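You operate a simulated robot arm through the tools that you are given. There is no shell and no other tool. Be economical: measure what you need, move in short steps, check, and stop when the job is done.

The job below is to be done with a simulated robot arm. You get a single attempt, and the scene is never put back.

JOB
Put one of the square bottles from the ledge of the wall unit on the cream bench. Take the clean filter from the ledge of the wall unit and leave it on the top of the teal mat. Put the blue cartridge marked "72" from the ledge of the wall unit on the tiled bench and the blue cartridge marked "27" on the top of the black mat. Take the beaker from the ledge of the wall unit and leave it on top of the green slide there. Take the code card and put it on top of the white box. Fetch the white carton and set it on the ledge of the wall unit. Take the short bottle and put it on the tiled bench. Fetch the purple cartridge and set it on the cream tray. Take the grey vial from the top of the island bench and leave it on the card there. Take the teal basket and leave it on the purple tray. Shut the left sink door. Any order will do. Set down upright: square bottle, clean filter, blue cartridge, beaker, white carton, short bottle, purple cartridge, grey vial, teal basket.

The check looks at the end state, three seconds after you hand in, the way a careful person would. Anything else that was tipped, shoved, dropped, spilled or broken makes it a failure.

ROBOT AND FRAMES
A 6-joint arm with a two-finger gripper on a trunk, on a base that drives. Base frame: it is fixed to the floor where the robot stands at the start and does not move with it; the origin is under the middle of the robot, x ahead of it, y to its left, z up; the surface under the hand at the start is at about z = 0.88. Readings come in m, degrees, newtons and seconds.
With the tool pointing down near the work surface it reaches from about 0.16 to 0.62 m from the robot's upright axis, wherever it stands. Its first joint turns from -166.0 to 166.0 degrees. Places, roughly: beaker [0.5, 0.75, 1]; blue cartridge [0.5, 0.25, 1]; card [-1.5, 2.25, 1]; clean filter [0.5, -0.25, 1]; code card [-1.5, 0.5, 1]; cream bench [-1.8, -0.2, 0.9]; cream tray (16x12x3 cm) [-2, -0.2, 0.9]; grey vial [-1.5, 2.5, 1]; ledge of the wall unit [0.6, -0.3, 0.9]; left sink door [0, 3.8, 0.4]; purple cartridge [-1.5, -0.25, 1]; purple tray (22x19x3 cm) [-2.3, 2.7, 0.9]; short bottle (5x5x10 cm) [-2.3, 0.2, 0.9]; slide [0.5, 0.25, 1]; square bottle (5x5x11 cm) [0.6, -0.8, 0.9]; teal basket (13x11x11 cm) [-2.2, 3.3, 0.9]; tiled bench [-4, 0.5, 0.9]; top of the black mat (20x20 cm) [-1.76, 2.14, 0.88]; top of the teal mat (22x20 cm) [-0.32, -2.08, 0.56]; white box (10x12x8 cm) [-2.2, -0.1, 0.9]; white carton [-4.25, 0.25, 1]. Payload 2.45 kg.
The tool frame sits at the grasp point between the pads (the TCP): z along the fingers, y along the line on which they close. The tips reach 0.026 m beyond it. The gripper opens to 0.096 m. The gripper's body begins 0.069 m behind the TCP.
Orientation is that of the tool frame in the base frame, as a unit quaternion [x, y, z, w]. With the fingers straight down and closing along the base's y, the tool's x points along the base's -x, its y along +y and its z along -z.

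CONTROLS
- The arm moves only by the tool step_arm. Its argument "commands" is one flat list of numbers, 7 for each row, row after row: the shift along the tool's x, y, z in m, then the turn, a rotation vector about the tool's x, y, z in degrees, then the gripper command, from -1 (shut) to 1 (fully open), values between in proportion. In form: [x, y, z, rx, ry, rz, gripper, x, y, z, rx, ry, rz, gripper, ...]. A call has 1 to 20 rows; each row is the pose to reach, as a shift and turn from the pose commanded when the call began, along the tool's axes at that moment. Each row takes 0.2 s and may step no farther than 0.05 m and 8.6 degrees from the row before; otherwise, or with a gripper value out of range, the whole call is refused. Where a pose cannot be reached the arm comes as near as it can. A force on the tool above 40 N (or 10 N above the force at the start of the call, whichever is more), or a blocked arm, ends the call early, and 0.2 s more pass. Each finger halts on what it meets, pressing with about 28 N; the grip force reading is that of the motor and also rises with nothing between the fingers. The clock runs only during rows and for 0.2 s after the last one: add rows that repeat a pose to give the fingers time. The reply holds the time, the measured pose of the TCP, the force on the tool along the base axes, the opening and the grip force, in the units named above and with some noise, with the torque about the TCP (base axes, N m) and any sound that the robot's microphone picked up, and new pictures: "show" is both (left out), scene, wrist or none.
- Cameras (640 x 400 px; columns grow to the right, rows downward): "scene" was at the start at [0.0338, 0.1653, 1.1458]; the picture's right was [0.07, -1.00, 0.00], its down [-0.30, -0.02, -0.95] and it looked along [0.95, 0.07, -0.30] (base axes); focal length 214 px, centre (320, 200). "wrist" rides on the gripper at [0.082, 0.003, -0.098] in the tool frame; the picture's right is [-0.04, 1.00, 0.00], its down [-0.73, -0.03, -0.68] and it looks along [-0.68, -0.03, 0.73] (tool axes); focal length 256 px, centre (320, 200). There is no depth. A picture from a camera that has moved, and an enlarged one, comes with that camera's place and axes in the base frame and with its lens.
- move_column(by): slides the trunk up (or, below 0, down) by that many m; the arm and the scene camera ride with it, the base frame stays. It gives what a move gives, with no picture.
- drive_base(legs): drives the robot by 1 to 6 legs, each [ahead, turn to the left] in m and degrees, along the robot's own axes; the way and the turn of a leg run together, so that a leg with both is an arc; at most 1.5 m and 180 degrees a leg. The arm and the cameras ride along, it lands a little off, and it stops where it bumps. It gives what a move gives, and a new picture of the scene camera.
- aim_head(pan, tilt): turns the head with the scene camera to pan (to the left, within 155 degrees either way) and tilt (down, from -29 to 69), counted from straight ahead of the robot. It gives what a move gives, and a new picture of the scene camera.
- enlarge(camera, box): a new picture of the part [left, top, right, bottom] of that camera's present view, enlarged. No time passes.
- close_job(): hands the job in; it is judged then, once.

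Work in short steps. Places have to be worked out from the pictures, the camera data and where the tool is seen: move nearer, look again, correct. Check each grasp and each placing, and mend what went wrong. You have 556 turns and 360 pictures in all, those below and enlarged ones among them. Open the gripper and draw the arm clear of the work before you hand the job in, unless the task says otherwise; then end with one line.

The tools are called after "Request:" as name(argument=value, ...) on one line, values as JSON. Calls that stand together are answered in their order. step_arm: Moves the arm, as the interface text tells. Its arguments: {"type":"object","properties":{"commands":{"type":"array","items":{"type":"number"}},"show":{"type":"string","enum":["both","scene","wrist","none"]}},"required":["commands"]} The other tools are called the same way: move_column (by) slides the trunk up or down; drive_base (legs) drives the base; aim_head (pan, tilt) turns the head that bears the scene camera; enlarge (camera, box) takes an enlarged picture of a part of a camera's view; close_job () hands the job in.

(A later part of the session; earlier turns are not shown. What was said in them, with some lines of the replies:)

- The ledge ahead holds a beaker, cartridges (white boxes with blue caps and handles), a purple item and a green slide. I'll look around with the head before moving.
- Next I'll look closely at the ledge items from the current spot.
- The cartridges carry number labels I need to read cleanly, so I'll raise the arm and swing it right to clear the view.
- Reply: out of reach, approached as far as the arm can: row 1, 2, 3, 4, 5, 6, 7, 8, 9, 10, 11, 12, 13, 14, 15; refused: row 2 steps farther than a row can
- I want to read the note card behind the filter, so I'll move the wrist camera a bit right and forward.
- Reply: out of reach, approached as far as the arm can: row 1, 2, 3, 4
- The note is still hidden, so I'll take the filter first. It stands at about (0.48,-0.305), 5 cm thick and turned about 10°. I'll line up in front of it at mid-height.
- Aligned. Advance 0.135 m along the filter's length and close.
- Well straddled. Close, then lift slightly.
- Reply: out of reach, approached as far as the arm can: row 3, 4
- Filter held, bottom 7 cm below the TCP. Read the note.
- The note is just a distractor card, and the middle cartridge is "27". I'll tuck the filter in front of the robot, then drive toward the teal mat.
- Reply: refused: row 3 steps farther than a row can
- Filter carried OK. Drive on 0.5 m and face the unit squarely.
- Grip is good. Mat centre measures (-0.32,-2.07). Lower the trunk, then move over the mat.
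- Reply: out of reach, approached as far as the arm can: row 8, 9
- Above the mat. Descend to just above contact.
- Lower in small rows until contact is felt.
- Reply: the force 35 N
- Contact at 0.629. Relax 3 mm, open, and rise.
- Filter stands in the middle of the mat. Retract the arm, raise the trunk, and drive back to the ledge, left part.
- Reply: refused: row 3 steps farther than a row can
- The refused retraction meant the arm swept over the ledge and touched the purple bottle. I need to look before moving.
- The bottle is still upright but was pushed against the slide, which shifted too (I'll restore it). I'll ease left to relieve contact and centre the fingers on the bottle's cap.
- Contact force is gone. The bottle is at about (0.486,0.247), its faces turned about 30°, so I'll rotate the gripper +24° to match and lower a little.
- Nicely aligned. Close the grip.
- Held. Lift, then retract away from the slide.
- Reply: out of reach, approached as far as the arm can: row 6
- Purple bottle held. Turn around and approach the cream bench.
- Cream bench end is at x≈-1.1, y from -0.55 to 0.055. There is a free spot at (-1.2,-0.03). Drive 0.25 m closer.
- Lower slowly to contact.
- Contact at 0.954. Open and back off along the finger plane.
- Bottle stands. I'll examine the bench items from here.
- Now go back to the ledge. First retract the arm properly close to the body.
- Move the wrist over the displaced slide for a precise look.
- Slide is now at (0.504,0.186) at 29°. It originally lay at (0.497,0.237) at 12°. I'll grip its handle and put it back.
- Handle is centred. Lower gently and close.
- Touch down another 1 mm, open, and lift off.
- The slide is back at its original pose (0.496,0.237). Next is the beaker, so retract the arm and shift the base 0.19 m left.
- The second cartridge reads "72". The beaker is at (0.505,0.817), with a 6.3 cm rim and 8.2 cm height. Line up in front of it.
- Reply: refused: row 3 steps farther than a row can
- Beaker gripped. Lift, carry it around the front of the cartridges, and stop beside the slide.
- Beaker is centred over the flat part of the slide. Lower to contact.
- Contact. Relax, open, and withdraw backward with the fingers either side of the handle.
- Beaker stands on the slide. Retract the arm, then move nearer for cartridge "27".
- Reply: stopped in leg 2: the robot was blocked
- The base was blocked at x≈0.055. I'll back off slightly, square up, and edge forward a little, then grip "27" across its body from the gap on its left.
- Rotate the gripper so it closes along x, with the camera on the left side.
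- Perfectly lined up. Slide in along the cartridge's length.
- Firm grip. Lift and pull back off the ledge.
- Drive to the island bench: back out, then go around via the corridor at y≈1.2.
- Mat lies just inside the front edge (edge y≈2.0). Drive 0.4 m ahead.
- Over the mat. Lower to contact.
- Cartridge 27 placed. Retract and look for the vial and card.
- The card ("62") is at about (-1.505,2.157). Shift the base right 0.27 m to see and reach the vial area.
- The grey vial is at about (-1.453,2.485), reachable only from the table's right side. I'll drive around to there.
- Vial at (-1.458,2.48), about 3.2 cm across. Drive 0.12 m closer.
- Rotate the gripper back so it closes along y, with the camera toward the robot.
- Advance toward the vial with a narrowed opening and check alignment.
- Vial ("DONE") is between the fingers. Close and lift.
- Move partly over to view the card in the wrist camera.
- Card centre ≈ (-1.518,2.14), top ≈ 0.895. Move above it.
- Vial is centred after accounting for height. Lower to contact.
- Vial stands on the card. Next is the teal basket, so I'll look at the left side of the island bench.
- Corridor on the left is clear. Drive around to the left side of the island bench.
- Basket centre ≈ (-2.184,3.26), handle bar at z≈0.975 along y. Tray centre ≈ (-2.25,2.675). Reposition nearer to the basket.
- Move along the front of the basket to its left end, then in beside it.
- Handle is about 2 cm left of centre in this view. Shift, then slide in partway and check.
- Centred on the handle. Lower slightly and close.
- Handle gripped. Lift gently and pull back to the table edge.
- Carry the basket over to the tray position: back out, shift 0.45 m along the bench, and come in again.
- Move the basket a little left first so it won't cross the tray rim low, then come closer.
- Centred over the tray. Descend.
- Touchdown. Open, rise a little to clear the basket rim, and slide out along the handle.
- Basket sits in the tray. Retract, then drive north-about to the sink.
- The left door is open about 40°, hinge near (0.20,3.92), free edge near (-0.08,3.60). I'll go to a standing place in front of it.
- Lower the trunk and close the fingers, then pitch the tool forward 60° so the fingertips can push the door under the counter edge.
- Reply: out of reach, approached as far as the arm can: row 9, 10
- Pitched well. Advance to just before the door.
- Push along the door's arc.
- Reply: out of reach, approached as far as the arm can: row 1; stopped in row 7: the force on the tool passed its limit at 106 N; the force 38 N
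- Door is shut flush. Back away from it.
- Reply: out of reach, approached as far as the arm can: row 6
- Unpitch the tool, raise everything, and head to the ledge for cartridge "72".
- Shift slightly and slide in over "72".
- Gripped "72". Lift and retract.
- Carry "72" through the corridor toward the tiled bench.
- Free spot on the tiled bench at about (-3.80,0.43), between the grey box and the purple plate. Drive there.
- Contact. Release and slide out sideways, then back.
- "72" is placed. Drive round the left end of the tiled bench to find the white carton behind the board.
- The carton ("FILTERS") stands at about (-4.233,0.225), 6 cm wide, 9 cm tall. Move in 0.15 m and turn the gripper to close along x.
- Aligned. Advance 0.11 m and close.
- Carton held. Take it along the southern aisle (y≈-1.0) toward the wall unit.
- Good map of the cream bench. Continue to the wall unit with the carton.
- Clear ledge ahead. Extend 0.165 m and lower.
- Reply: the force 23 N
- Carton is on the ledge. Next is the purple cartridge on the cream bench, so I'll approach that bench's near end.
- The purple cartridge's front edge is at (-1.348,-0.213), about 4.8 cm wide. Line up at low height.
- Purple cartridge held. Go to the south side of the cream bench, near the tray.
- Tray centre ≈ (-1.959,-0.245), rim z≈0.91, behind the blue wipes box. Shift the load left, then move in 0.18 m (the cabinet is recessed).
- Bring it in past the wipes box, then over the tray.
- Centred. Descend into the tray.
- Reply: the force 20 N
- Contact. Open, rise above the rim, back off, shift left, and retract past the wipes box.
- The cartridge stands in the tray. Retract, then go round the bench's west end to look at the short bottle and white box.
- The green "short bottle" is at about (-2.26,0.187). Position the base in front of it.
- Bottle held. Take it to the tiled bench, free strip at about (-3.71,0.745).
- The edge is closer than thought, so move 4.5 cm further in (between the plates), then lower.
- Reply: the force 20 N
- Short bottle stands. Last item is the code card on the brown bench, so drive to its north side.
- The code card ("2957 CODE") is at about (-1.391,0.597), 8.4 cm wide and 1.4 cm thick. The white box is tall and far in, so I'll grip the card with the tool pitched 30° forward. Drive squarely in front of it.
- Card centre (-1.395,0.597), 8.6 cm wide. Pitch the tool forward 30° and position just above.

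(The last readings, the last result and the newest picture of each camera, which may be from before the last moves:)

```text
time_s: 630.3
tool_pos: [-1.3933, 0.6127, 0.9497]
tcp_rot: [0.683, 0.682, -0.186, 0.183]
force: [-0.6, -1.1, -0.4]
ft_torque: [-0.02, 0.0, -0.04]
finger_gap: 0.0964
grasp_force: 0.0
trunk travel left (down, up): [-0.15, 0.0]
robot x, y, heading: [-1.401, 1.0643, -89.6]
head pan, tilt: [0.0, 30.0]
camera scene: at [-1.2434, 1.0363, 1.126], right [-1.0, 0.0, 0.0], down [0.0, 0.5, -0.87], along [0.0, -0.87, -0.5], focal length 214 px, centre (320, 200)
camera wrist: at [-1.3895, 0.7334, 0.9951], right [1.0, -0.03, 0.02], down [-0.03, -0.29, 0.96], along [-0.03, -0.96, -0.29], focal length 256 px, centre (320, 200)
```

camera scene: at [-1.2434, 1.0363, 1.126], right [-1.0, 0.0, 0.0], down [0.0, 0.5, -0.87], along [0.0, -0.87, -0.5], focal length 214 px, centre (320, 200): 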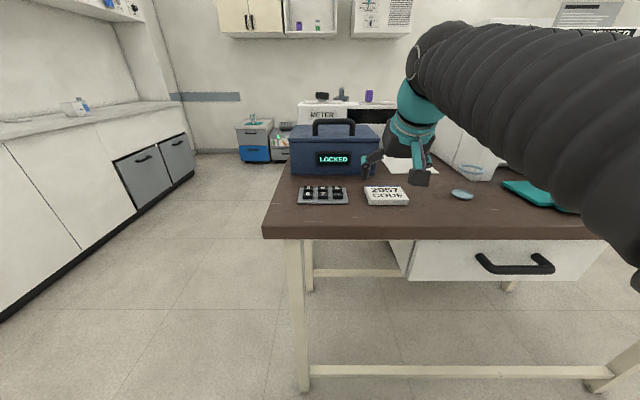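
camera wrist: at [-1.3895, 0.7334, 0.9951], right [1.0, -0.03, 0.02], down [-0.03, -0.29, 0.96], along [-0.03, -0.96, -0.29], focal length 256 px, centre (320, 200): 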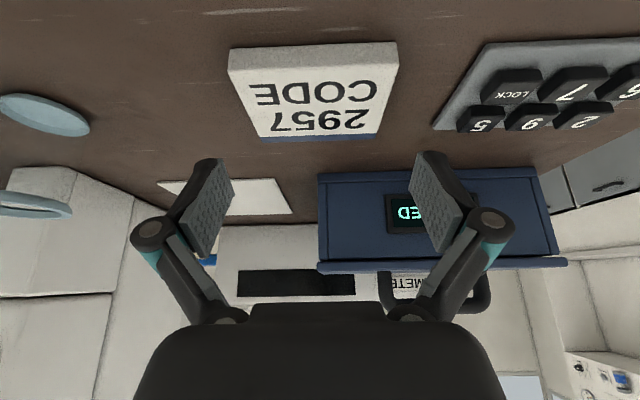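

Lower toward the card.

Request:
step_arm(commands=[0.007, -0.001, 0.016, 0, 0, 0, 1, 0.0125, -0.002, 0.0285, 0, 0, 0, 1, 0.0125, -0.002, 0.0285, 0, 0, 0, 1], show="wrist")

Request:
enlarge(camera="scene", box=[320, 140, 460, 230])

```text
time_s: 631.1
tool_pos: [-1.395, 0.6099, 0.9184]
tcp_rot: [0.683, 0.683, -0.184, 0.181]
force: [-0.6, -0.1, 0.4]
ft_torque: [0.0, -0.01, 0.03]
finger_gap: 0.0961
grasp_force: 0.1
trunk travel left (down, up): [-0.15, 0.0]
robot x, y, heading: [-1.4015, 1.068, -90.0]
head pan, tilt: [0.0, 30.0]
camera wrist: at [-1.3917, 0.7306, 0.9638], right [1.0, -0.03, 0.02], down [-0.03, -0.29, 0.96], along [-0.03, -0.95, -0.3], focal length 256 px, centre (320, 200)
```

wrist: 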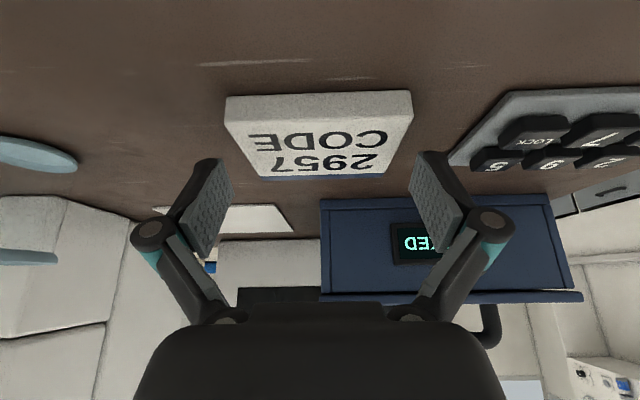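

```text
4.44 times, centred on (390, 185) of scene
camera zoom: at [-1.2434, 1.0363, 1.126], right [-1.0, 0.0, 0.0], down [0.0, 0.5, -0.87], along [0.0, -0.87, -0.5], focal length 953 px, centre (9, 267)
```

zoom: 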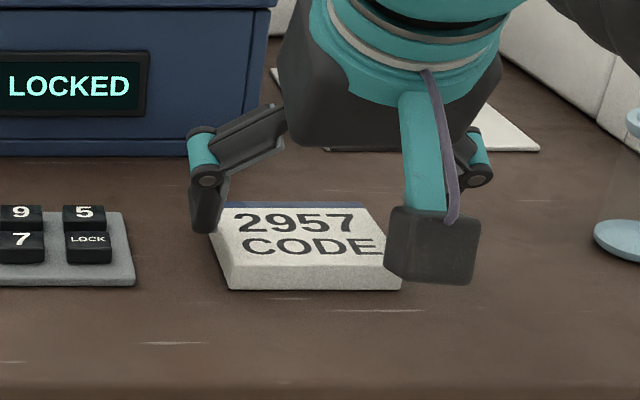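

Request:
step_arm(commands=[0.0018, 0, 0.003, 0, 0, 0, 1, 0.0035, 0, 0.006, 0, 0, 0, 1, 0.0035, 0, 0.006, 0, 0, 0, 0.6, 0.0035, 0, 0.006, 0, 0, 0, -1, 0.0035, 0, 0.006, 0, 0, 0, -1], show="wrist")

```text
time_s: 632.3
tool_pos: [-1.3945, 0.6115, 0.9127]
tcp_rot: [0.683, 0.683, -0.185, 0.182]
force: [-0.3, 1.3, 3.6]
ft_torque: [0.01, 0.03, 0.05]
finger_gap: 0.0841
grasp_force: 28.1
trunk travel left (down, up): [-0.15, 0.0]
robot x, y, heading: [-1.4035, 1.0681, -89.9]
head pan, tilt: [0.0, 30.0]
camera wrist: at [-1.3921, 0.7309, 0.9579], right [1.0, -0.03, 0.02], down [-0.03, -0.29, 0.96], along [-0.03, -0.95, -0.3], focal length 256 px, centre (320, 200)
```

wrist: 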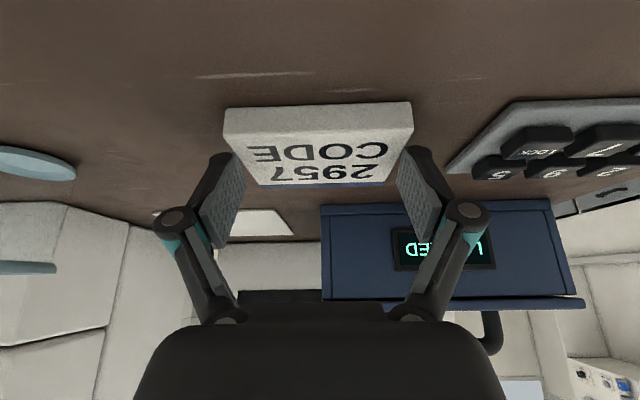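

Card is gripped. Lift and check that it comes along level.

Request:
step_arm(commands=[-0.01, 0, -0.0173, 0, 0, 0, -1, -0.02, 0, -0.0346, 0, 0, 0, -1, -0.025, 0, -0.045, 0, 0, 0, -1], show="both")

Request:
enlarge(camera="scene", box=[320, 140, 460, 230])

```text
time_s: 633.1
tool_pos: [-1.3953, 0.6128, 0.964]
tcp_rot: [0.683, 0.683, -0.184, 0.182]
force: [-0.1, -0.3, -0.1]
ft_torque: [0.0, 0.0, -0.04]
finger_gap: 0.0843
grasp_force: 27.9
trunk travel left (down, up): [-0.15, 0.0]
robot x, y, heading: [-1.401, 1.0692, -89.8]
head pan, tilt: [0.0, 30.0]
camera scene: at [-1.2434, 1.0363, 1.1259], right [-1.0, 0.0, 0.0], down [0.0, 0.5, -0.87], along [0.0, -0.87, -0.5], focal length 214 px, centre (320, 200)
camera wrist: at [-1.3916, 0.7323, 1.0095], right [1.0, -0.03, 0.02], down [-0.03, -0.3, 0.95], along [-0.03, -0.95, -0.3], focal length 256 px, centre (320, 200)
```

scene: 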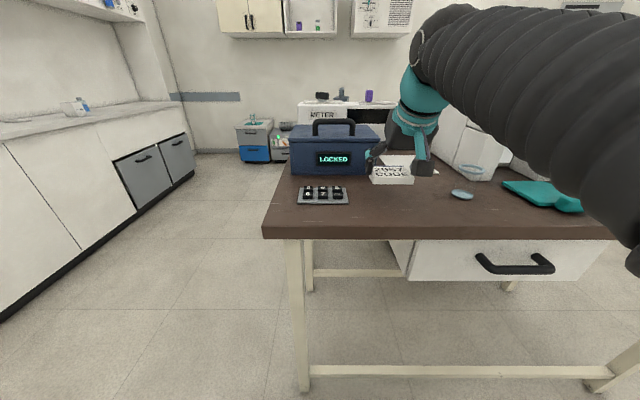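
wrist: 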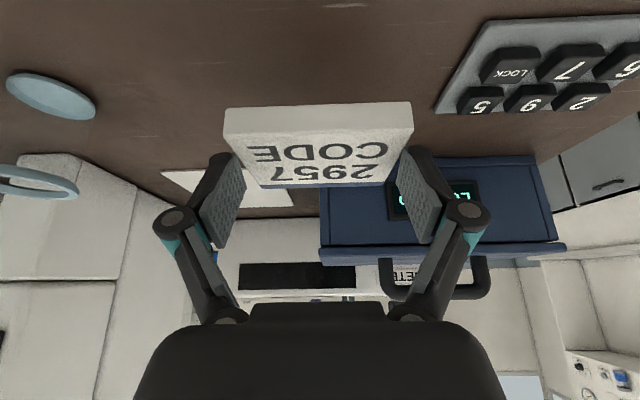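

```text
4.44 times, centred on (390, 185) of scene
camera zoom: at [-1.2434, 1.0363, 1.1259], right [-1.0, 0.0, 0.0], down [0.0, 0.5, -0.87], along [0.0, -0.87, -0.5], focal length 953 px, centre (9, 267)
```

zoom: 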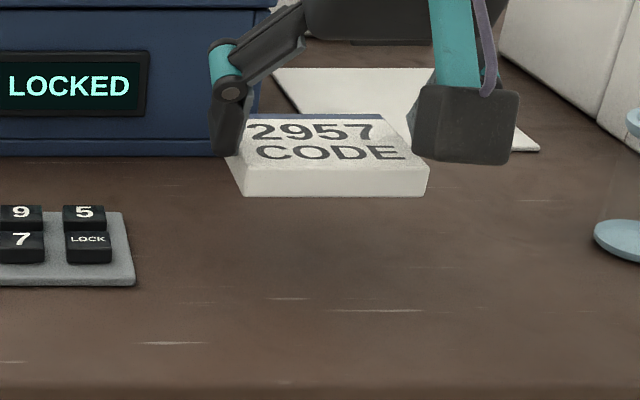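

Card held level. Retract a bit and drive to the west end of the cream bench.

Request:
step_arm(commands=[0.035, 0, -0.02, 0, 0, 0, -1, 0.075, 0, -0.043, 0, 0, 0, -1], show="none")

Request:
drive_base(legs=[[-0.15, 0], [0, -90], [1.5, 0], [0, 90], [1.3, 0], [0, 90]])

```text
time_s: 633.7
tool_pos: [-1.3957, 0.6974, 0.9639]
tcp_rot: [0.683, 0.683, -0.184, 0.182]
force: [0.4, -1.2, -1.0]
ft_torque: [0.03, -0.01, -0.04]
finger_gap: 0.0841
grasp_force: 28.0
trunk travel left (down, up): [-0.15, 0.0]
robot x, y, heading: [-1.4051, 1.0668, -89.8]
head pan, tilt: [0.0, 30.0]
```

```text
time_s: 659.9
tool_pos: [-2.5757, -0.0845, 0.9636]
tcp_rot: [0.022, 0.966, -0.007, 0.259]
force: [-0.4, 0.0, 0.3]
ft_torque: [-0.01, 0.03, -0.02]
finger_gap: 0.0841
grasp_force: 27.9
trunk travel left (down, up): [-0.15, 0.0]
robot x, y, heading: [-2.9432, -0.0746, -2.4]
head pan, tilt: [0.0, 30.0]
camera scene: at [-2.9057, 0.0828, 1.126], right [-0.04, -1.0, 0.0], down [-0.5, 0.02, -0.87], along [0.87, -0.04, -0.5], focal length 214 px, centre (320, 200)
```

scene: 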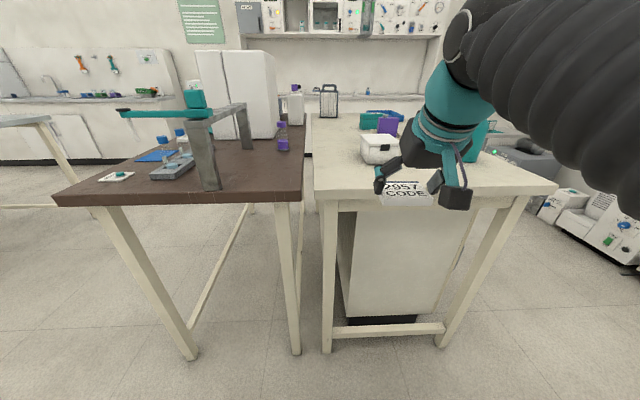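

Request:
enlarge(camera="scene", box=[330, 100, 510, 210])

```text
3.56 times, centred on (420, 155) of scene
camera zoom: at [-2.9057, 0.0828, 1.126], right [-0.04, -1.0, 0.0], down [-0.5, 0.02, -0.87], along [0.87, -0.04, -0.5], focal length 763 px, centre (-36, 360)
```

zoom: 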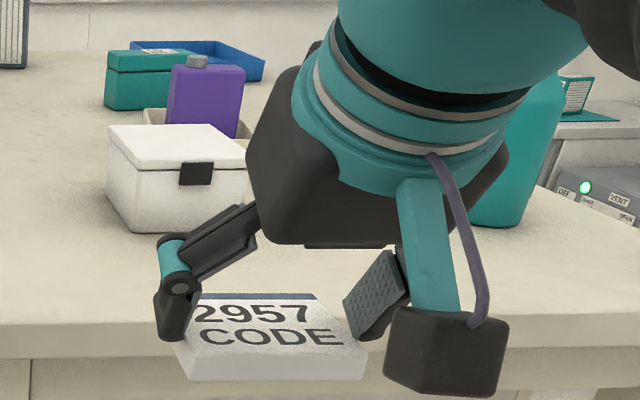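

White box lid spans about x -2.255..-2.118, y -0.21..-0.10, top ≈ 0.945. Move in and raise the card to check the reach.

Request:
drive_base(legs=[[0, -20.6], [0.165, 0], [0, 23]])

```text
time_s: 663.6
tool_pos: [-2.4214, -0.1298, 0.965]
tcp_rot: [-0.001, 0.966, -0.002, 0.259]
force: [-0.4, 0.8, -0.5]
ft_torque: [-0.02, 0.0, -0.01]
finger_gap: 0.0844
grasp_force: 27.9
trunk travel left (down, up): [-0.15, 0.0]
robot x, y, heading: [-2.7858, -0.1387, 0.2]
head pan, tilt: [0.0, 30.0]
camera scene: at [-2.7577, 0.0192, 1.126], right [0.0, -1.0, 0.0], down [-0.5, 0.0, -0.87], along [0.87, 0.0, -0.5], focal length 214 px, centre (320, 200)
```

scene: 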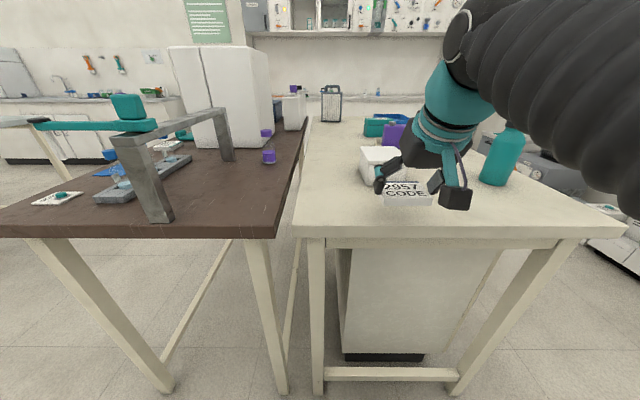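

Request:
step_arm(commands=[-0.014, -0.01, -0.024, 0, 0, 0, -1, -0.0275, -0.022, -0.0476, 0, 0, 0, -1], show="none")

```text
time_s: 664.2
tool_pos: [-2.4198, -0.1506, 1.0184]
tcp_rot: [-0.002, 0.966, -0.001, 0.259]
force: [-0.2, -0.1, -0.1]
ft_torque: [0.0, 0.01, 0.03]
finger_gap: 0.0841
grasp_force: 27.6
trunk travel left (down, up): [-0.15, 0.0]
robot x, y, heading: [-2.7872, -0.1394, 0.4]
head pan, tilt: [0.0, 30.0]
```

Height is reachable with the pitch. Extend forward over the box.

Request:
step_arm(commands=[-0.038, 0, 0.022, 0, 0, 0, -1, -0.076, 0, 0.044, 0, 0, 0, -1, -0.114, -0.001, 0.066, 0, 0, 0, -1, -0.152, -0.002, 0.088, 0, 0, 0, -1, -0.19, -0.003, 0.11, 0, 0, 0, -1], show="both")

Request:
enlarge(camera="scene", box=[320, 90, 480, 200])

```text
time_s: 665.5
tool_pos: [-2.1989, -0.1556, 1.0192]
tcp_rot: [-0.002, 0.965, -0.001, 0.261]
force: [-1.2, 0.3, 0.8]
ft_torque: [0.02, -0.04, -0.03]
finger_gap: 0.0841
grasp_force: 28.0
trunk travel left (down, up): [-0.15, 0.0]
robot x, y, heading: [-2.7902, -0.1397, 0.3]
head pan, tilt: [0.0, 30.0]
camera scene: at [-2.7582, 0.0192, 1.126], right [0.0, -1.0, 0.0], down [-0.5, 0.0, -0.87], along [0.87, 0.0, -0.5], focal length 214 px, centre (320, 200)
camera wrist: at [-2.319, -0.1521, 1.0647], right [0.03, 1.0, 0.02], down [0.29, -0.03, 0.96], along [0.96, -0.03, -0.29], focal length 256 px, centre (320, 200)
```

scene: 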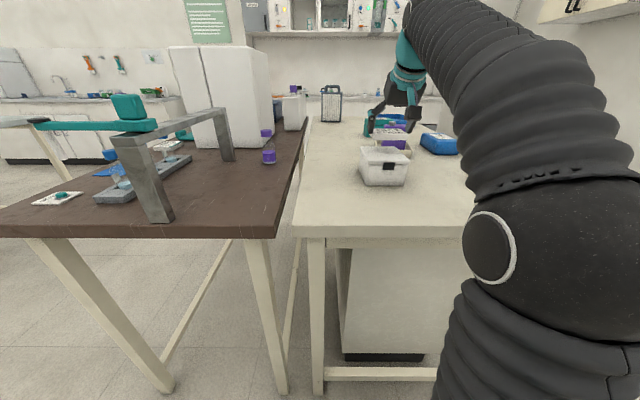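
wrist: 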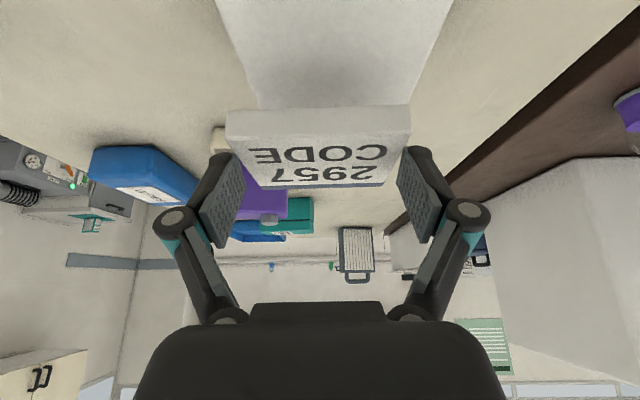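

```text
3.64 times, centred on (400, 145) of scene
camera zoom: at [-2.7582, 0.0192, 1.126], right [0.0, -1.0, 0.0], down [-0.5, 0.0, -0.87], along [0.87, 0.0, -0.5], focal length 780 px, centre (29, 400)
```

zoom: 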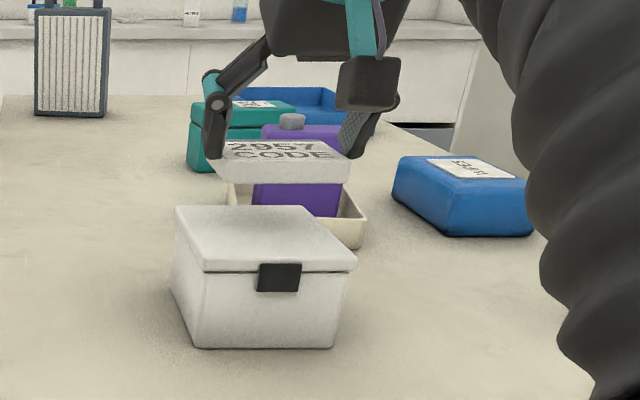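

Box lid centre is better measured now at (-2.205,-0.147), top ≈ 0.95. Correct 2 cm back and lower partway.

Request:
step_arm(commands=[0.018, 0.008, -0.01, 0, 0, 0, -1, 0.03, 0.0086, 0.0105, 0, 0, 0, -1, 0.03, 0.0086, 0.0105, 0, 0, 0, -1], show="scene")

Request:
enlarge(camera="scene", box=[320, 90, 480, 200])

```text
time_s: 666.2
tool_pos: [-2.2195, -0.1454, 0.9944]
tcp_rot: [-0.001, 0.966, -0.002, 0.259]
force: [0.0, -0.8, -1.2]
ft_torque: [-0.01, -0.01, 0.0]
finger_gap: 0.0841
grasp_force: 27.8
trunk travel left (down, up): [-0.15, 0.0]
robot x, y, heading: [-2.7883, -0.1406, 0.5]
head pan, tilt: [0.0, 30.0]
camera scene: at [-2.7575, 0.0192, 1.126], right [0.0, -1.0, 0.0], down [-0.5, 0.0, -0.87], along [0.87, 0.0, -0.5], focal length 214 px, centre (320, 200)
```

scene: 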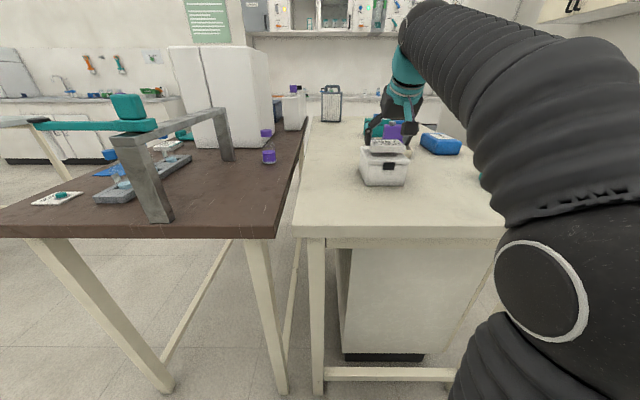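

```text
3.64 times, centred on (400, 145) of scene
camera zoom: at [-2.7575, 0.0192, 1.126], right [0.0, -1.0, 0.0], down [-0.5, 0.0, -0.87], along [0.87, 0.0, -0.5], focal length 780 px, centre (29, 400)
```

zoom: 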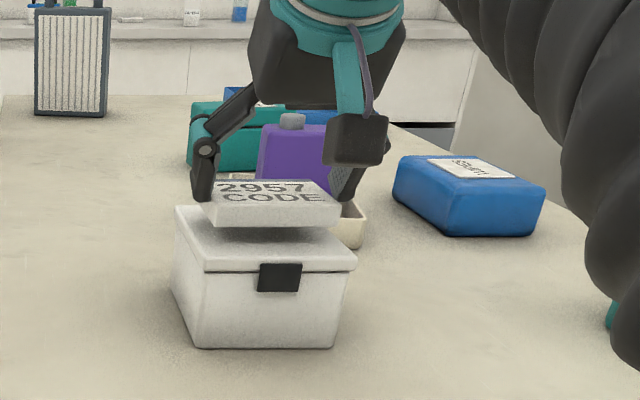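

Request:
step_arm(commands=[0.0015, 0, 0.0026, 0, 0, 0, -1, 0.003, 0, 0.0052, 0, 0, 0, -1, 0.0045, 0, 0.0078, 0, 0, 0, -1, 0.006, 0, 0.0104, 0, 0, 0, -1], show="none")

```text
time_s: 667.2
tool_pos: [-2.2221, -0.1462, 0.9825]
tcp_rot: [-0.001, 0.966, -0.002, 0.259]
force: [0.4, -0.7, -0.8]
ft_torque: [-0.01, 0.03, 0.0]
finger_gap: 0.0845
grasp_force: 28.1
trunk travel left (down, up): [-0.15, 0.0]
robot x, y, heading: [-2.7895, -0.1373, 0.2]
head pan, tilt: [0.0, 30.0]
```

Request:
step_arm(commands=[0.001, 0, 0.0017, 0, 0, 0, -1, 0.002, 0, 0.0035, 0, 0, 0, -1, 0.003, 0, 0.0052, 0, 0, 0, -1, 0.004, 0, 0.007, 0, 0, 0, -1], show="none")

```text
time_s: 668.2
tool_pos: [-2.2224, -0.1466, 0.9744]
tcp_rot: [-0.002, 0.966, 0.0, 0.259]
force: [0.2, -1.1, 18.5]
ft_torque: [0.0, 0.0, -0.02]
finger_gap: 0.0846
grasp_force: 28.1
trunk travel left (down, up): [-0.15, 0.0]
robot x, y, heading: [-2.7864, -0.1405, 0.1]
head pan, tilt: [0.0, 30.0]
```

Contact with the lid. Open, rise, and withdraw.

Request:
step_arm(commands=[-0.0008, 0, -0.0013, 0, 0, 0, -1, -0.0008, 0, -0.0013, 0, 0, 0, 1, -0.0008, 0, -0.0013, 0, 0, 0, 1, -0.008, 0, -0.0139, 0, 0, 0, 1, -0.018, 0, -0.031, 0, 0, 0, 1, 0.015, 0, -0.05, 0, 0, 0, 1, 0.05, 0, -0.07, 0, 0, 0, 1, 0.09, 0, -0.09, 0, 0, 0, 1, 0.13, 0, -0.11, 0, 0, 0, 1], show="both")

Request:
enlarge(camera="scene", box=[320, 90, 480, 200])

```text
time_s: 670.2
tool_pos: [-2.3888, -0.1467, 1.0052]
tcp_rot: [-0.002, 0.966, -0.001, 0.258]
force: [1.6, 0.7, -1.5]
ft_torque: [0.0, 0.05, -0.01]
finger_gap: 0.096
grasp_force: 0.1
trunk travel left (down, up): [-0.15, 0.0]
robot x, y, heading: [-2.7853, -0.1398, 0.1]
head pan, tilt: [0.0, 30.0]
camera scene: at [-2.7571, 0.0192, 1.126], right [0.0, -1.0, 0.0], down [-0.5, 0.0, -0.87], along [0.87, 0.0, -0.5], focal length 214 px, centre (320, 200)
camera wrist: at [-2.5084, -0.1431, 1.0517], right [0.03, 1.0, 0.02], down [0.3, -0.03, 0.95], along [0.95, -0.03, -0.3], focal length 256 px, centre (320, 200)
```

scene: 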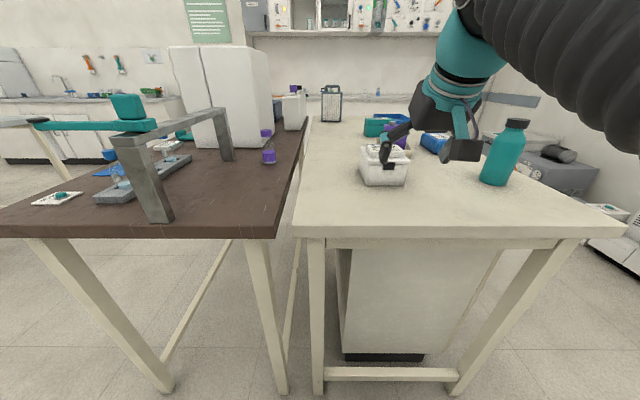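
wrist: 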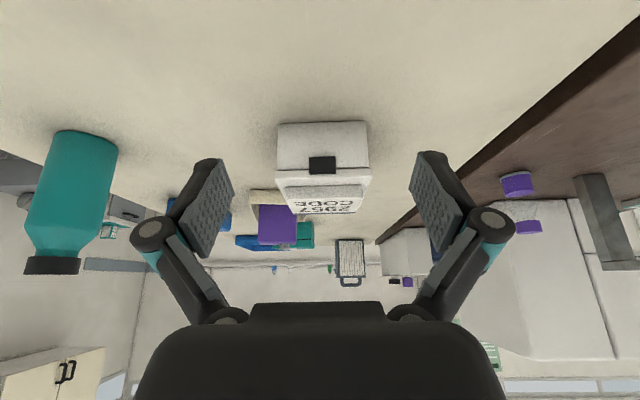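

```text
3.64 times, centred on (400, 145) of scene
camera zoom: at [-2.7571, 0.0192, 1.126], right [0.0, -1.0, 0.0], down [-0.5, 0.0, -0.87], along [0.87, 0.0, -0.5], focal length 780 px, centre (29, 400)
```

zoom: 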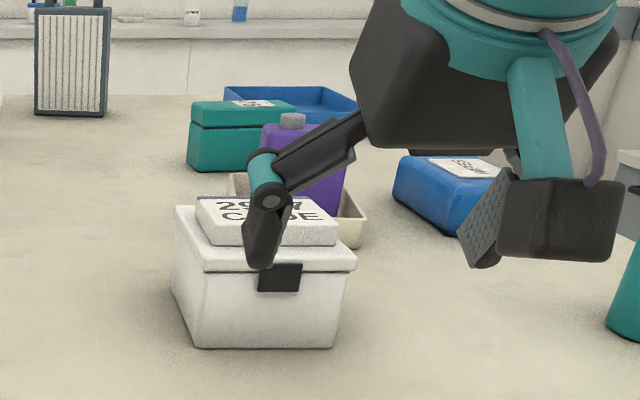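

The card lies on the white box. I'll double-check the short bottle's identity by looking at the similar purple bottle on the brown bench.

Request:
enlarge(camera="scene", box=[220, 80, 320, 180])

```text
4.00 times, centred on (270, 130) of scene
camera zoom: at [-2.7571, 0.0192, 1.126], right [0.0, -1.0, 0.0], down [-0.5, 0.0, -0.87], along [0.87, 0.0, -0.5], focal length 858 px, centre (520, 480)
```

zoom: 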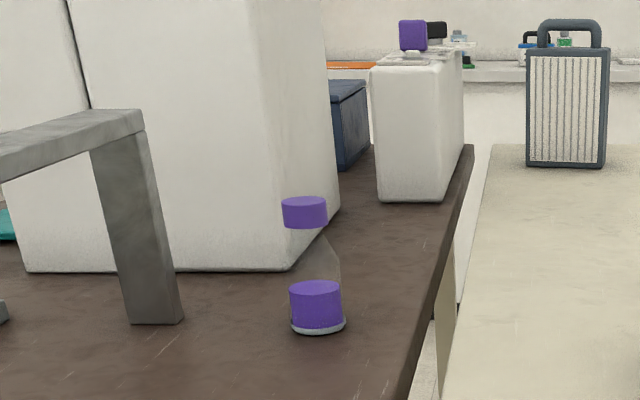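

The purple one is a round bottle at a different place, so the green bottle was right. Everything is done; back the robot clear of the bench before handing in.

Request:
drive_base(legs=[[-0.2, 0]])

```text
time_s: 671.8
tool_pos: [-2.5884, -0.1485, 1.0065]
tcp_rot: [-0.001, 0.966, -0.002, 0.26]
force: [-0.2, 0.7, 0.0]
ft_torque: [0.0, 0.0, -0.03]
finger_gap: 0.0963
grasp_force: 0.1
trunk travel left (down, up): [-0.15, 0.0]
robot x, y, heading: [-2.9865, -0.1405, 0.2]
head pan, tilt: [0.0, 30.0]
camera scene: at [-2.9572, 0.0183, 1.126], right [0.0, -1.0, 0.0], down [-0.5, 0.0, -0.87], along [0.87, 0.0, -0.5], focal length 214 px, centre (320, 200)
```

scene: 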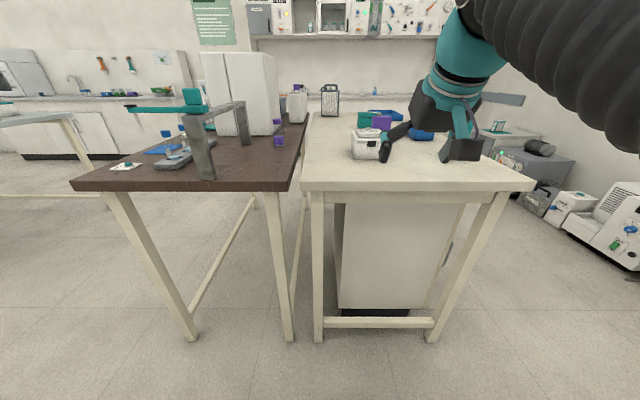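

The gripper is open and empty, and the arm is clear of the work. Handing in.

Request:
close_job()

```text
The job is handed in.
```

All twelve parts are done and handed in; partway through the arm knocked the purple square bottle against the green slide, so I used that bottle for the cream bench and put the slide back within a few millimetres of its measured place, and nothing else was disturbed that I could see.
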